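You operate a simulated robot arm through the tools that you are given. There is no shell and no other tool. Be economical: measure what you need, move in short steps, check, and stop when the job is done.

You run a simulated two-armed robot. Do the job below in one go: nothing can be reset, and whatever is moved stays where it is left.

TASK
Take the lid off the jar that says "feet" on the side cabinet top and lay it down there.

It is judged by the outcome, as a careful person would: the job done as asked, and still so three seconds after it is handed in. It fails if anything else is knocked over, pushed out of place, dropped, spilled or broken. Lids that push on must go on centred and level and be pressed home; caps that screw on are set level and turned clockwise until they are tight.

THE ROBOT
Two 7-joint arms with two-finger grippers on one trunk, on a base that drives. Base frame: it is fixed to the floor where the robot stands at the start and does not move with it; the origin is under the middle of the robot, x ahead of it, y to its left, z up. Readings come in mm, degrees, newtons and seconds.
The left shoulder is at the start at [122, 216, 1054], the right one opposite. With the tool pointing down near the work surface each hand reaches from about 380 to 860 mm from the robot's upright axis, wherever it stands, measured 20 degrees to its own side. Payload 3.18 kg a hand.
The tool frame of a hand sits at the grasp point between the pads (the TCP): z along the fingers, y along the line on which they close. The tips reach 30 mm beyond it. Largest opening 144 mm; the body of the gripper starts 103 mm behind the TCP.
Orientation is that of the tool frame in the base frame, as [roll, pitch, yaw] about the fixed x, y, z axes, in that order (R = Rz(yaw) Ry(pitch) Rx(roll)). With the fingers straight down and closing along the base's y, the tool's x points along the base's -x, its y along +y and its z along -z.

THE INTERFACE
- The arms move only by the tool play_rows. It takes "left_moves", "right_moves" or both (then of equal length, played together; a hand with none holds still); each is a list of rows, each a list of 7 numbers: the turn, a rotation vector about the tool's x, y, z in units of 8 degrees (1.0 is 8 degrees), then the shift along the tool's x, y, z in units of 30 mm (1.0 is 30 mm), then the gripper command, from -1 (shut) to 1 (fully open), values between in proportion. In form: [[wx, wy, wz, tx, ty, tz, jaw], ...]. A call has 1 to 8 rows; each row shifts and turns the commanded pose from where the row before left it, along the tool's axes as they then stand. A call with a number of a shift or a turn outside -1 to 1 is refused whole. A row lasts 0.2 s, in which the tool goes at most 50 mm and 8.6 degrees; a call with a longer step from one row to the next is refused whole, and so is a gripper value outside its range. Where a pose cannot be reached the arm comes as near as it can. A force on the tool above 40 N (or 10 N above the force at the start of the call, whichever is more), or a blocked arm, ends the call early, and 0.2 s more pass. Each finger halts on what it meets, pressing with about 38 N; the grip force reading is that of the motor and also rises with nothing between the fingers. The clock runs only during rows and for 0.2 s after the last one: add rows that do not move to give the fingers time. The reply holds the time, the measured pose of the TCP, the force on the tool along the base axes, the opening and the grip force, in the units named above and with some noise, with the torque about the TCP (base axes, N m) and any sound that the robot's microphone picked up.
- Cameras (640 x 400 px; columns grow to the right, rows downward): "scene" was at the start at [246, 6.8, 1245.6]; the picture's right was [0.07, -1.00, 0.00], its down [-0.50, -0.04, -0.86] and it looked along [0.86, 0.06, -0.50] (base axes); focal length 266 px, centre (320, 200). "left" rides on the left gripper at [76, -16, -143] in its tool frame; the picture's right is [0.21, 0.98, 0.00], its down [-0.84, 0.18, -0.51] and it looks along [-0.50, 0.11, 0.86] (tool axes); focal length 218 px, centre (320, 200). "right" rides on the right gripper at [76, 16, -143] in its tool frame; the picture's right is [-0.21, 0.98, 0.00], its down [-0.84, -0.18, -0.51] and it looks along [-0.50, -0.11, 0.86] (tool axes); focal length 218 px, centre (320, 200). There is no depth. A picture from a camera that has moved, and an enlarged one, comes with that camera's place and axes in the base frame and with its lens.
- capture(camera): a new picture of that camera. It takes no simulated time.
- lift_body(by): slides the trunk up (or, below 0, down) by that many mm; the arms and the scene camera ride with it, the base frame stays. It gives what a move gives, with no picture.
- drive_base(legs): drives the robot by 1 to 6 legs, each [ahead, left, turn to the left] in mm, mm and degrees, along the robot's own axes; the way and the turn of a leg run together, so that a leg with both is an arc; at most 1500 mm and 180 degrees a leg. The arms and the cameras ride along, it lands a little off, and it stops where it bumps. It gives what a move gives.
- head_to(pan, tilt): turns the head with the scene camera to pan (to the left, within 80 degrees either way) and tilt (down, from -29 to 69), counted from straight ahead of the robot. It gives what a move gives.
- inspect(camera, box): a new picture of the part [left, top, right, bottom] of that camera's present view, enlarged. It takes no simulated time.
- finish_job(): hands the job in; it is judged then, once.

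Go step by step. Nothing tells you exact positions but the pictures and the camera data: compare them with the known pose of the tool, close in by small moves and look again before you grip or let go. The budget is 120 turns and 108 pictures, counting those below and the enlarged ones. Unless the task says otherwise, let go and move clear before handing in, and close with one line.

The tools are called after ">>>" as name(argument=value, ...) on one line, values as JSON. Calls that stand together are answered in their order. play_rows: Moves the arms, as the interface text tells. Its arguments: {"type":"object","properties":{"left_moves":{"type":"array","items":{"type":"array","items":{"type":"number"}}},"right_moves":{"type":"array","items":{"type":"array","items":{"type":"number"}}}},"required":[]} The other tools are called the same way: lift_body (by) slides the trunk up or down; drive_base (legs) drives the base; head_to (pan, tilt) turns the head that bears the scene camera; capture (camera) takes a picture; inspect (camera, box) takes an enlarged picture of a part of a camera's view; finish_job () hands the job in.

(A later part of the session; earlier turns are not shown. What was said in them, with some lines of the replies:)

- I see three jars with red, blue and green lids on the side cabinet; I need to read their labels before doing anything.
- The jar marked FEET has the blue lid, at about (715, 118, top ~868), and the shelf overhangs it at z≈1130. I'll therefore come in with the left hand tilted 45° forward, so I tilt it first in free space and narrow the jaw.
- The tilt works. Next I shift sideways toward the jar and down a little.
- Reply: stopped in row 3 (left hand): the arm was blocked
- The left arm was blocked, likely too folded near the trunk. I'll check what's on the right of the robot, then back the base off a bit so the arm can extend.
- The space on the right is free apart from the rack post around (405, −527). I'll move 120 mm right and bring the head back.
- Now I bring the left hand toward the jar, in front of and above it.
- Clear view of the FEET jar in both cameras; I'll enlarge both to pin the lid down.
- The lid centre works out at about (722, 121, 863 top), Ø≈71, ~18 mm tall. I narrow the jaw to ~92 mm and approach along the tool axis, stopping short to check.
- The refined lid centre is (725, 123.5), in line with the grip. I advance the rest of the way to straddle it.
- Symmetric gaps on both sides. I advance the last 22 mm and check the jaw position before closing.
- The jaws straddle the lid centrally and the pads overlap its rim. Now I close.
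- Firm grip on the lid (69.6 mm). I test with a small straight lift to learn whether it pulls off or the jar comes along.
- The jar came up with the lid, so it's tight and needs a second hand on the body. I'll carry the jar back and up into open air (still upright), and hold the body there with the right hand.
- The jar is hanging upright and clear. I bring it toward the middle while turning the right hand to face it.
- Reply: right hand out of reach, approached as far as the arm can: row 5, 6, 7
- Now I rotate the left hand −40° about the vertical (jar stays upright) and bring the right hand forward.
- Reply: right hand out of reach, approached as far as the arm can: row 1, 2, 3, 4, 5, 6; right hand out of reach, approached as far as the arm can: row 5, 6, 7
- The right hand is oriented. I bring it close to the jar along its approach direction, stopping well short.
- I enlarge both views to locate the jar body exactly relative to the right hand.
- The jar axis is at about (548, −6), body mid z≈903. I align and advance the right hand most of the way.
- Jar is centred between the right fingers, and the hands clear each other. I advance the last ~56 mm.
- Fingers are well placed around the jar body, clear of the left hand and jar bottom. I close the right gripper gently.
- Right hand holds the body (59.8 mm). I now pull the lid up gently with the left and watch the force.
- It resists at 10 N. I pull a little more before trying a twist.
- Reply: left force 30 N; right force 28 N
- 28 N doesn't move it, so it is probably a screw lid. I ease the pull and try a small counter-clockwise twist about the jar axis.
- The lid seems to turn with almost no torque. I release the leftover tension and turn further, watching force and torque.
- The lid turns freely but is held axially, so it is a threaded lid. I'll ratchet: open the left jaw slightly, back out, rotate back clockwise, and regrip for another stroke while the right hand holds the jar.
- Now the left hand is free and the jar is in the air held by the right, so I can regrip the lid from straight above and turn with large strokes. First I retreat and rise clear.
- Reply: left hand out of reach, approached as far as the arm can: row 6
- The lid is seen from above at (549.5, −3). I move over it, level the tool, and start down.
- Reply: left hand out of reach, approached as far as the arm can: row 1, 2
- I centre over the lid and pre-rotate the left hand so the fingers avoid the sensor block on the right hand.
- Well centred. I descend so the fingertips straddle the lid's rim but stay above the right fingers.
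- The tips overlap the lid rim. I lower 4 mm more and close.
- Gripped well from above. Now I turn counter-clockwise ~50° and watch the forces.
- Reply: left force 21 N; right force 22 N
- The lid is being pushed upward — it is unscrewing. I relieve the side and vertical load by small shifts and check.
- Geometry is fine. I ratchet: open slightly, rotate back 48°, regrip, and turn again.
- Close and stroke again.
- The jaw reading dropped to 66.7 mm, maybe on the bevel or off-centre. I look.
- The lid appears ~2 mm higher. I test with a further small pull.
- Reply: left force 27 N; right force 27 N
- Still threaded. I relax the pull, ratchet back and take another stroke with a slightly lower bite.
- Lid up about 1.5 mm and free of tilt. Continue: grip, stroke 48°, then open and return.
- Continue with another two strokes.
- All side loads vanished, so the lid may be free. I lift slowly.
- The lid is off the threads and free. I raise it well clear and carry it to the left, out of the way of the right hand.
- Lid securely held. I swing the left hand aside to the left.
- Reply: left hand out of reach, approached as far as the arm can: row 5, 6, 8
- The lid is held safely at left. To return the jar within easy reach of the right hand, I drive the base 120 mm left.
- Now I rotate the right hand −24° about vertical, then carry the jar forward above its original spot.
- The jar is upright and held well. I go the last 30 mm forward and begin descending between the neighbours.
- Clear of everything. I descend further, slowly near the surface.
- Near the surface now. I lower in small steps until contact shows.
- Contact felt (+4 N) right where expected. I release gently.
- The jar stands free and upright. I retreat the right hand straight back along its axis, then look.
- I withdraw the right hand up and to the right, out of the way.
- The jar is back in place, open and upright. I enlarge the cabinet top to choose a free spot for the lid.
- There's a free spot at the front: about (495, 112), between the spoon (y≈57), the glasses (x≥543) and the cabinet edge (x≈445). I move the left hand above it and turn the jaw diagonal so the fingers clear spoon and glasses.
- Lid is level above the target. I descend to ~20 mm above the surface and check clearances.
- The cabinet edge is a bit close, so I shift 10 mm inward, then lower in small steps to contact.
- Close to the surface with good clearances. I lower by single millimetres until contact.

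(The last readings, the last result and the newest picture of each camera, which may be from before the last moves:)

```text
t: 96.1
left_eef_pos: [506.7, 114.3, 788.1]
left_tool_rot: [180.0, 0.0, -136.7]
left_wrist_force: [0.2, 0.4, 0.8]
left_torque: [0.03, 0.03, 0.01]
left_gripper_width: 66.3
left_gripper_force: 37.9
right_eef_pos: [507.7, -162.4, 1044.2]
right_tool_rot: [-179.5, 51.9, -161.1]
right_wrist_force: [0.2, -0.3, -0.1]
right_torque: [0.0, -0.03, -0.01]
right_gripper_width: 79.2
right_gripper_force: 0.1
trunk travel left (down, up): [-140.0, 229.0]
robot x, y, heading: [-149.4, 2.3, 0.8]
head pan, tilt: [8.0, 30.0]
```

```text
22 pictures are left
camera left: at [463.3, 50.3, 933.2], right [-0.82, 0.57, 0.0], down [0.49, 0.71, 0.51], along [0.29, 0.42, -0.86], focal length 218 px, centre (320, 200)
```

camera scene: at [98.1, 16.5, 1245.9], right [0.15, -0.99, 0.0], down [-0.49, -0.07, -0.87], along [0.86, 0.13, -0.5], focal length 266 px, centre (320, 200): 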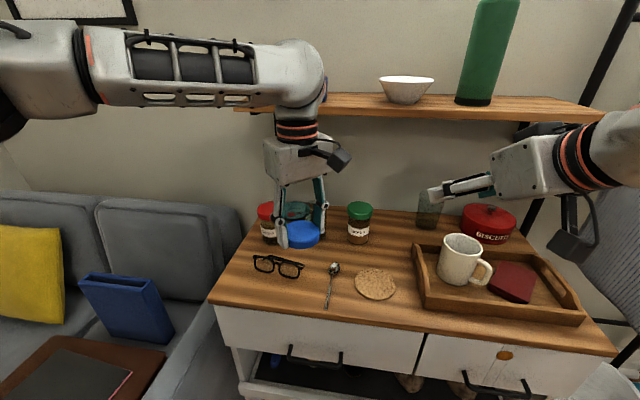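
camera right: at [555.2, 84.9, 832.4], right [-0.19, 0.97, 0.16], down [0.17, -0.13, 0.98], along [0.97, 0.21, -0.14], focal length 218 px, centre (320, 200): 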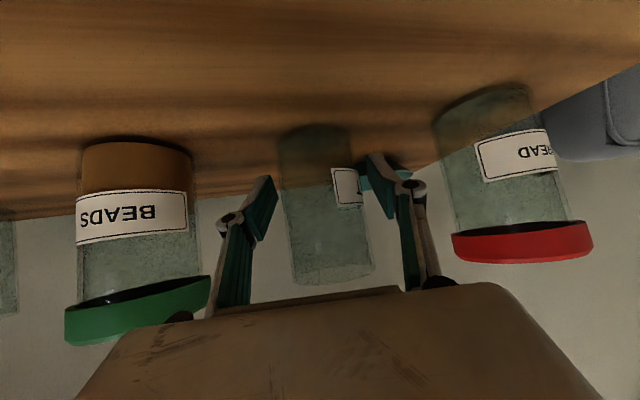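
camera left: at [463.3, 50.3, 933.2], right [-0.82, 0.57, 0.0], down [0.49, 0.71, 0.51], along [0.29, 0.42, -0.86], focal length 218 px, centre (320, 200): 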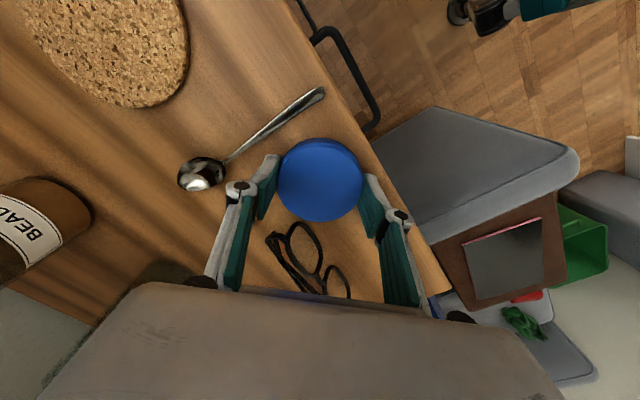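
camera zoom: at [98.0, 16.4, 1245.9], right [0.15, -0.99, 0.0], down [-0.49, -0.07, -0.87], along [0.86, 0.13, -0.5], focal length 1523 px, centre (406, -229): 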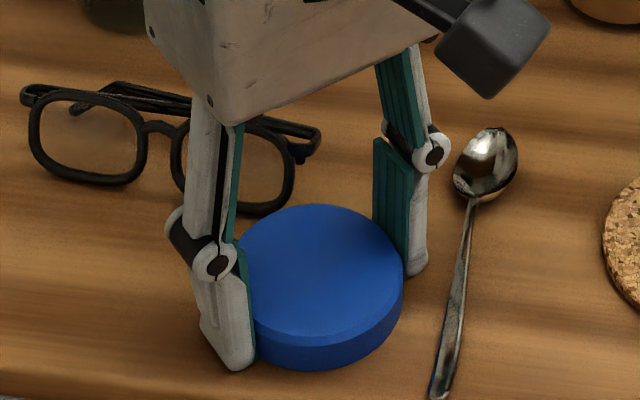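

The surface is evidently lower than I assumed (lid still not resting). I keep lowering in small steps, watching force.

>>> play_rows(left_moves=[[0, 0, 0, 0, 0, 0.06, -0.25], [0, 0, 0, 0, 0, 0.06, -0.25], [0, 0, 0, 0, 0, 0, -0.25]])

>>> play_rows(left_moves=[[0, 0, 0, 0, 0, 0.06, -0.25], [0, 0, 0, 0, 0, 0.06, -0.25], [0, 0, 0, 0, 0, 0, -0.25]])

>>> play_rows(left_moves=[[0, 0, 0, 0, 0, 0.05, -0.25], [0, 0, 0, 0, 0, 0.05, -0.25], [0, 0, 0, 0, 0, 0, -0.25]])

```text
t: 96.9
left_eef_pos: [506.5, 114.7, 788.7]
left_tool_rot: [-179.8, 0.2, -136.7]
left_wrist_force: [-4.3, 2.2, 19.4]
left_torque: [0.33, 0.62, 0.01]
left_gripper_width: 66.2
left_gripper_force: 38.4
right_eef_pos: [506.0, -161.9, 1046.9]
right_tool_rot: [-179.5, 52.0, -161.0]
right_wrist_force: [-0.4, -0.1, -1.3]
right_torque: [0.03, 0.02, 0.01]
right_gripper_width: 79.5
right_gripper_force: 0.0
trunk travel left (down, up): [-140.0, 229.0]
robot x, y, heading: [-147.1, -0.6, 0.7]
head pan, tilt: [8.0, 30.0]
```

```text
t: 97.8
left_eef_pos: [506.7, 114.6, 789.0]
left_tool_rot: [-179.5, 0.3, -136.7]
left_wrist_force: [-9.6, 3.9, 27.7]
left_torque: [0.74, 1.13, 0.03]
left_gripper_width: 66.7
left_gripper_force: 38.2
right_eef_pos: [505.4, -161.9, 1046.0]
right_tool_rot: [-179.4, 52.0, -161.0]
right_wrist_force: [0.6, 0.0, -0.3]
right_torque: [-0.03, 0.01, 0.0]
right_gripper_width: 79.2
right_gripper_force: 0.1
trunk travel left (down, up): [-140.0, 229.0]
robot x, y, heading: [-144.6, 2.2, 0.7]
head pan, tilt: [8.0, 30.0]
stopped in row 3 (left hand): the force on the tool passed its limit at 41 N (the readings are from after the stop); the commanded pose is now the measured one
```

```text
t: 98.3
left_eef_pos: [508.5, 113.9, 789.4]
left_tool_rot: [-179.4, 0.2, -136.7]
left_wrist_force: [-12.0, 4.8, 26.8]
left_torque: [0.73, 1.18, 0.07]
left_gripper_width: 66.6
left_gripper_force: 38.3
right_eef_pos: [505.8, -161.8, 1046.5]
right_tool_rot: [-179.4, 52.1, -160.9]
right_wrist_force: [-0.1, 0.2, 0.1]
right_torque: [-0.02, 0.04, 0.01]
right_gripper_width: 79.0
right_gripper_force: 0.1
trunk travel left (down, up): [-140.0, 229.0]
robot x, y, heading: [-146.6, -1.0, 0.7]
head pan, tilt: [8.0, 30.0]
stopped in row 2 (left hand): the force on the tool passed its limit at 42 N (the readings are from after the stop); the commanded pose is now the measured one
```

Contact is made; I pressed a little too much, so I back off 3 mm before releasing.

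>>> play_rows(left_moves=[[0, 0, 0, 0, 0, -0.06, -0.25], [0, 0, 0, 0, 0, -0.05, -0.25], [0, 0, 0, 0, 0, 0, -0.25]])

```text
t: 99.1
left_eef_pos: [506.9, 113.2, 789.4]
left_tool_rot: [-179.5, 0.3, -136.8]
left_wrist_force: [-6.5, 3.3, 11.8]
left_torque: [0.36, 0.58, 0.04]
left_gripper_width: 66.4
left_gripper_force: 38.3
right_eef_pos: [506.4, -161.0, 1044.3]
right_tool_rot: [-179.5, 51.8, -161.0]
right_wrist_force: [0.5, -0.1, -0.7]
right_torque: [0.01, 0.0, 0.01]
right_gripper_width: 79.1
right_gripper_force: 0.0
trunk travel left (down, up): [-140.0, 229.0]
robot x, y, heading: [-149.9, -0.7, 0.7]
head pan, tilt: [8.0, 30.0]
```

>>> play_rows(left_moves=[[0, 0, 0, 0, 0, -0.06, -0.25], [0, 0, 0, 0, 0, 0, -0.25]])

>>> inspect(camera="scene", box=[270, 240, 340, 310])

```text
t: 99.7
left_eef_pos: [507.5, 113.4, 790.2]
left_tool_rot: [-179.7, 0.3, -136.7]
left_wrist_force: [0.2, -0.4, -0.6]
left_torque: [0.01, 0.03, 0.02]
left_gripper_width: 66.3
left_gripper_force: 37.7
right_eef_pos: [507.9, -161.4, 1043.4]
right_tool_rot: [-179.5, 51.9, -161.1]
right_wrist_force: [-0.6, 0.6, 0.0]
right_torque: [0.0, -0.03, 0.02]
right_gripper_width: 79.1
right_gripper_force: 0.0
trunk travel left (down, up): [-140.0, 229.0]
robot x, y, heading: [-149.7, -1.0, 0.6]
head pan, tilt: [8.0, 30.0]
```

```text
5.71 times, centred on (305, 275) of scene
camera zoom: at [98.5, 16.5, 1245.6], right [0.15, -0.99, 0.0], down [-0.49, -0.07, -0.87], along [0.86, 0.13, -0.5], focal length 1523 px, centre (406, -229)
```

zoom: 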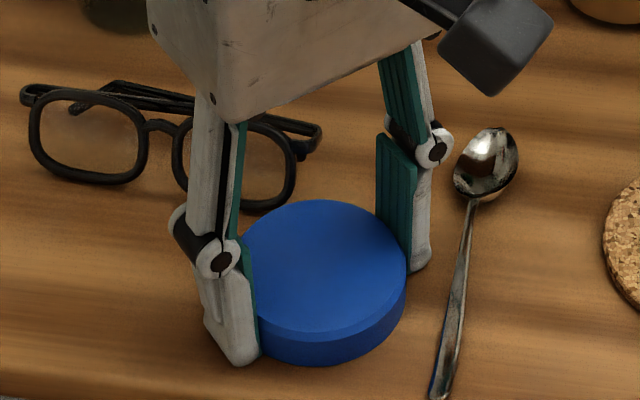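

Load is zero and the lid is at the surface. I open the left jaw slowly to release.

>>> play_rows(left_moves=[[0, 0, 0, 0, 0, 0.02, -0.12], [0, 0, 0, 0, 0, 0, -0.06], [0, 0, 0, 0, 0, 0, 0.0], [0, 0, 0, 0, 0, 0, 0.06], [0, 0, 0, 0, 0, 0, 0.12], [0, 0, 0, 0, 0, 0, 0.12]])

>>> inspect(camera="scene", box=[260, 230, 350, 310])

>>> capture(camera="left")

```text
t: 101.1
left_eef_pos: [507.3, 112.9, 791.1]
left_tool_rot: [-179.6, 0.2, -136.7]
left_wrist_force: [-0.3, 0.5, 0.3]
left_torque: [-0.01, 0.03, 0.01]
left_gripper_width: 80.7
left_gripper_force: 0.0
right_eef_pos: [506.8, -161.8, 1044.5]
right_tool_rot: [-179.5, 52.0, -160.9]
right_wrist_force: [-0.7, -0.6, 0.2]
right_torque: [0.01, 0.02, -0.01]
right_gripper_width: 79.2
right_gripper_force: 0.1
trunk travel left (down, up): [-140.0, 229.0]
robot x, y, heading: [-147.4, 3.3, 0.4]
head pan, tilt: [8.0, 30.0]
```

```text
5.00 times, centred on (305, 270) of scene
camera zoom: at [98.0, 16.6, 1245.9], right [0.15, -0.99, 0.0], down [-0.49, -0.08, -0.87], along [0.86, 0.13, -0.5], focal length 1332 px, centre (395, -150)
```

zoom: 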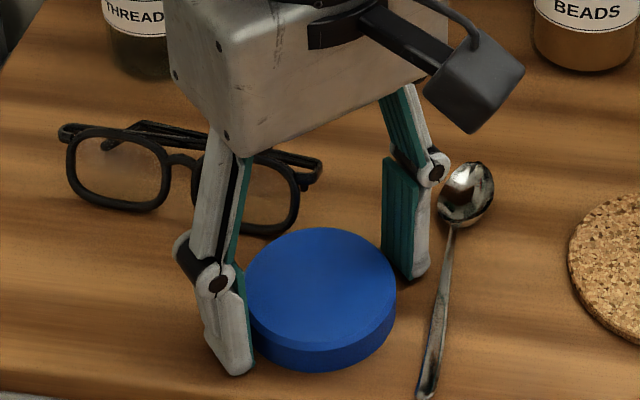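

```text
19 pictures are left
camera left: at [463.7, 49.7, 934.2], right [-0.82, 0.57, -0.01], down [0.49, 0.71, 0.51], along [0.3, 0.42, -0.86], focal length 218 px, centre (320, 200)
```

left: 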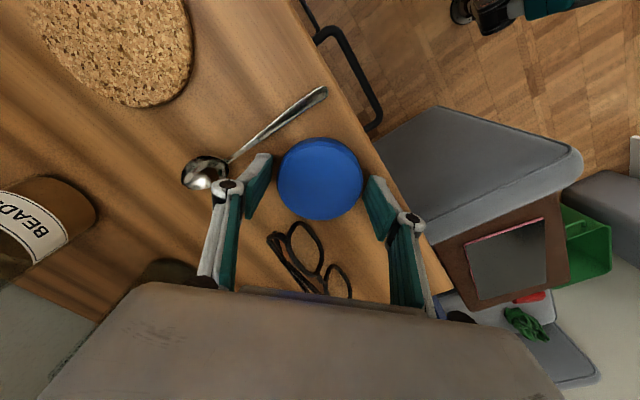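

The lid lies flat, free of the fingers. I raise the left hand straight up.

>>> play_rows(left_moves=[[0, 0, 0, 0, 0, -0.3, 0.12], [0, 0, 0, 0, 0, -0.6, 0.12], [0, 0, 0, 0, 0, -0.9, 0.12], [0, 0, 0, 0, 0, -1, 0.12], [0, 0, 0, 0, 0, -1, 0.12], [0, 0, 0, 0, 0, -1, 0.12], [0, 0, 0, 0, 0, -1, 0.12], [0, 0, 0, 0, 0, -1, 0.12]])

>>> play_rows(left_moves=[[0, 0, 0, 0.6, 0.7, 0, 0.12], [0, 0, 0, 0.6, 0.7, 0, 0.12], [0, 0, 0, 0.3, 0.7, 0, 0.12], [0, 0, 0, 0, 0.9, 0, 0.12], [0, 0, 0, 0, 0.9, 0, 0.12], [0, 0, 0, 0, 0, 0, 0.12]])

>>> capture(camera="scene")

>>> inspect(camera="scene", box=[210, 190, 440, 330])

```text
t: 102.9
left_eef_pos: [508.5, 112.6, 994.5]
left_tool_rot: [-179.6, 0.3, -136.7]
left_wrist_force: [-0.5, 0.7, 0.6]
left_torque: [0.03, -0.03, 0.02]
left_gripper_width: 80.6
left_gripper_force: 0.0
right_eef_pos: [507.4, -161.6, 1044.9]
right_tool_rot: [-179.5, 51.9, -161.0]
right_wrist_force: [-0.1, -0.3, 0.1]
right_torque: [0.0, 0.0, 0.02]
right_gripper_width: 79.4
right_gripper_force: 0.0
trunk travel left (down, up): [-140.0, 229.0]
robot x, y, heading: [-146.1, -1.4, 0.5]
head pan, tilt: [8.0, 30.0]
```

```text
t: 104.3
left_eef_pos: [394.7, 167.3, 991.9]
left_tool_rot: [-179.5, 0.3, -136.7]
left_wrist_force: [0.4, 0.0, 1.4]
left_torque: [0.01, 0.01, -0.01]
left_gripper_width: 80.6
left_gripper_force: 0.0
right_eef_pos: [507.5, -161.3, 1044.4]
right_tool_rot: [-179.5, 51.9, -161.1]
right_wrist_force: [0.2, 0.5, 0.1]
right_torque: [-0.03, -0.02, 0.0]
right_gripper_width: 79.2
right_gripper_force: 0.0
trunk travel left (down, up): [-140.0, 229.0]
robot x, y, heading: [-144.8, -1.2, 0.7]
head pan, tilt: [8.0, 30.0]
```

```text
18 pictures are left
camera scene: at [98.4, 16.3, 1245.7], right [0.15, -0.99, 0.0], down [-0.49, -0.07, -0.87], along [0.86, 0.13, -0.5], focal length 266 px, centre (320, 200)
```

scene: 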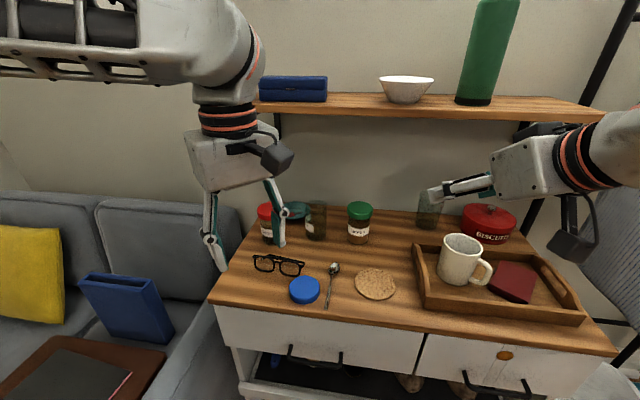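

```text
2.78 times, centred on (325, 260) of scene
camera zoom: at [98.4, 16.3, 1245.7], right [0.15, -0.99, 0.0], down [-0.49, -0.07, -0.87], along [0.86, 0.13, -0.5], focal length 742 px, centre (306, 33)
```

zoom: 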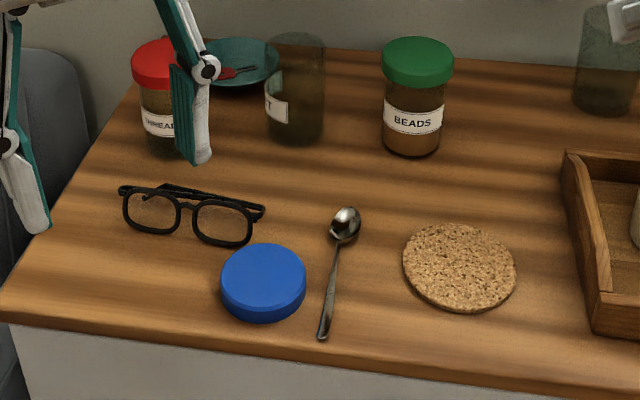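

The lid lies flat and fully on the cabinet top. The FEET jar stands open and upright at its spot, nothing else has moved, and both hands are clear, so I hand the job in.

>>> finish_job()

```text
The job is handed in.
```

The lid is off the "FEET" jar and lies flat on the side cabinet top. I lifted the jar to unscrew the lid, then set it back upright at about its original spot, with its label turned partly to the left.
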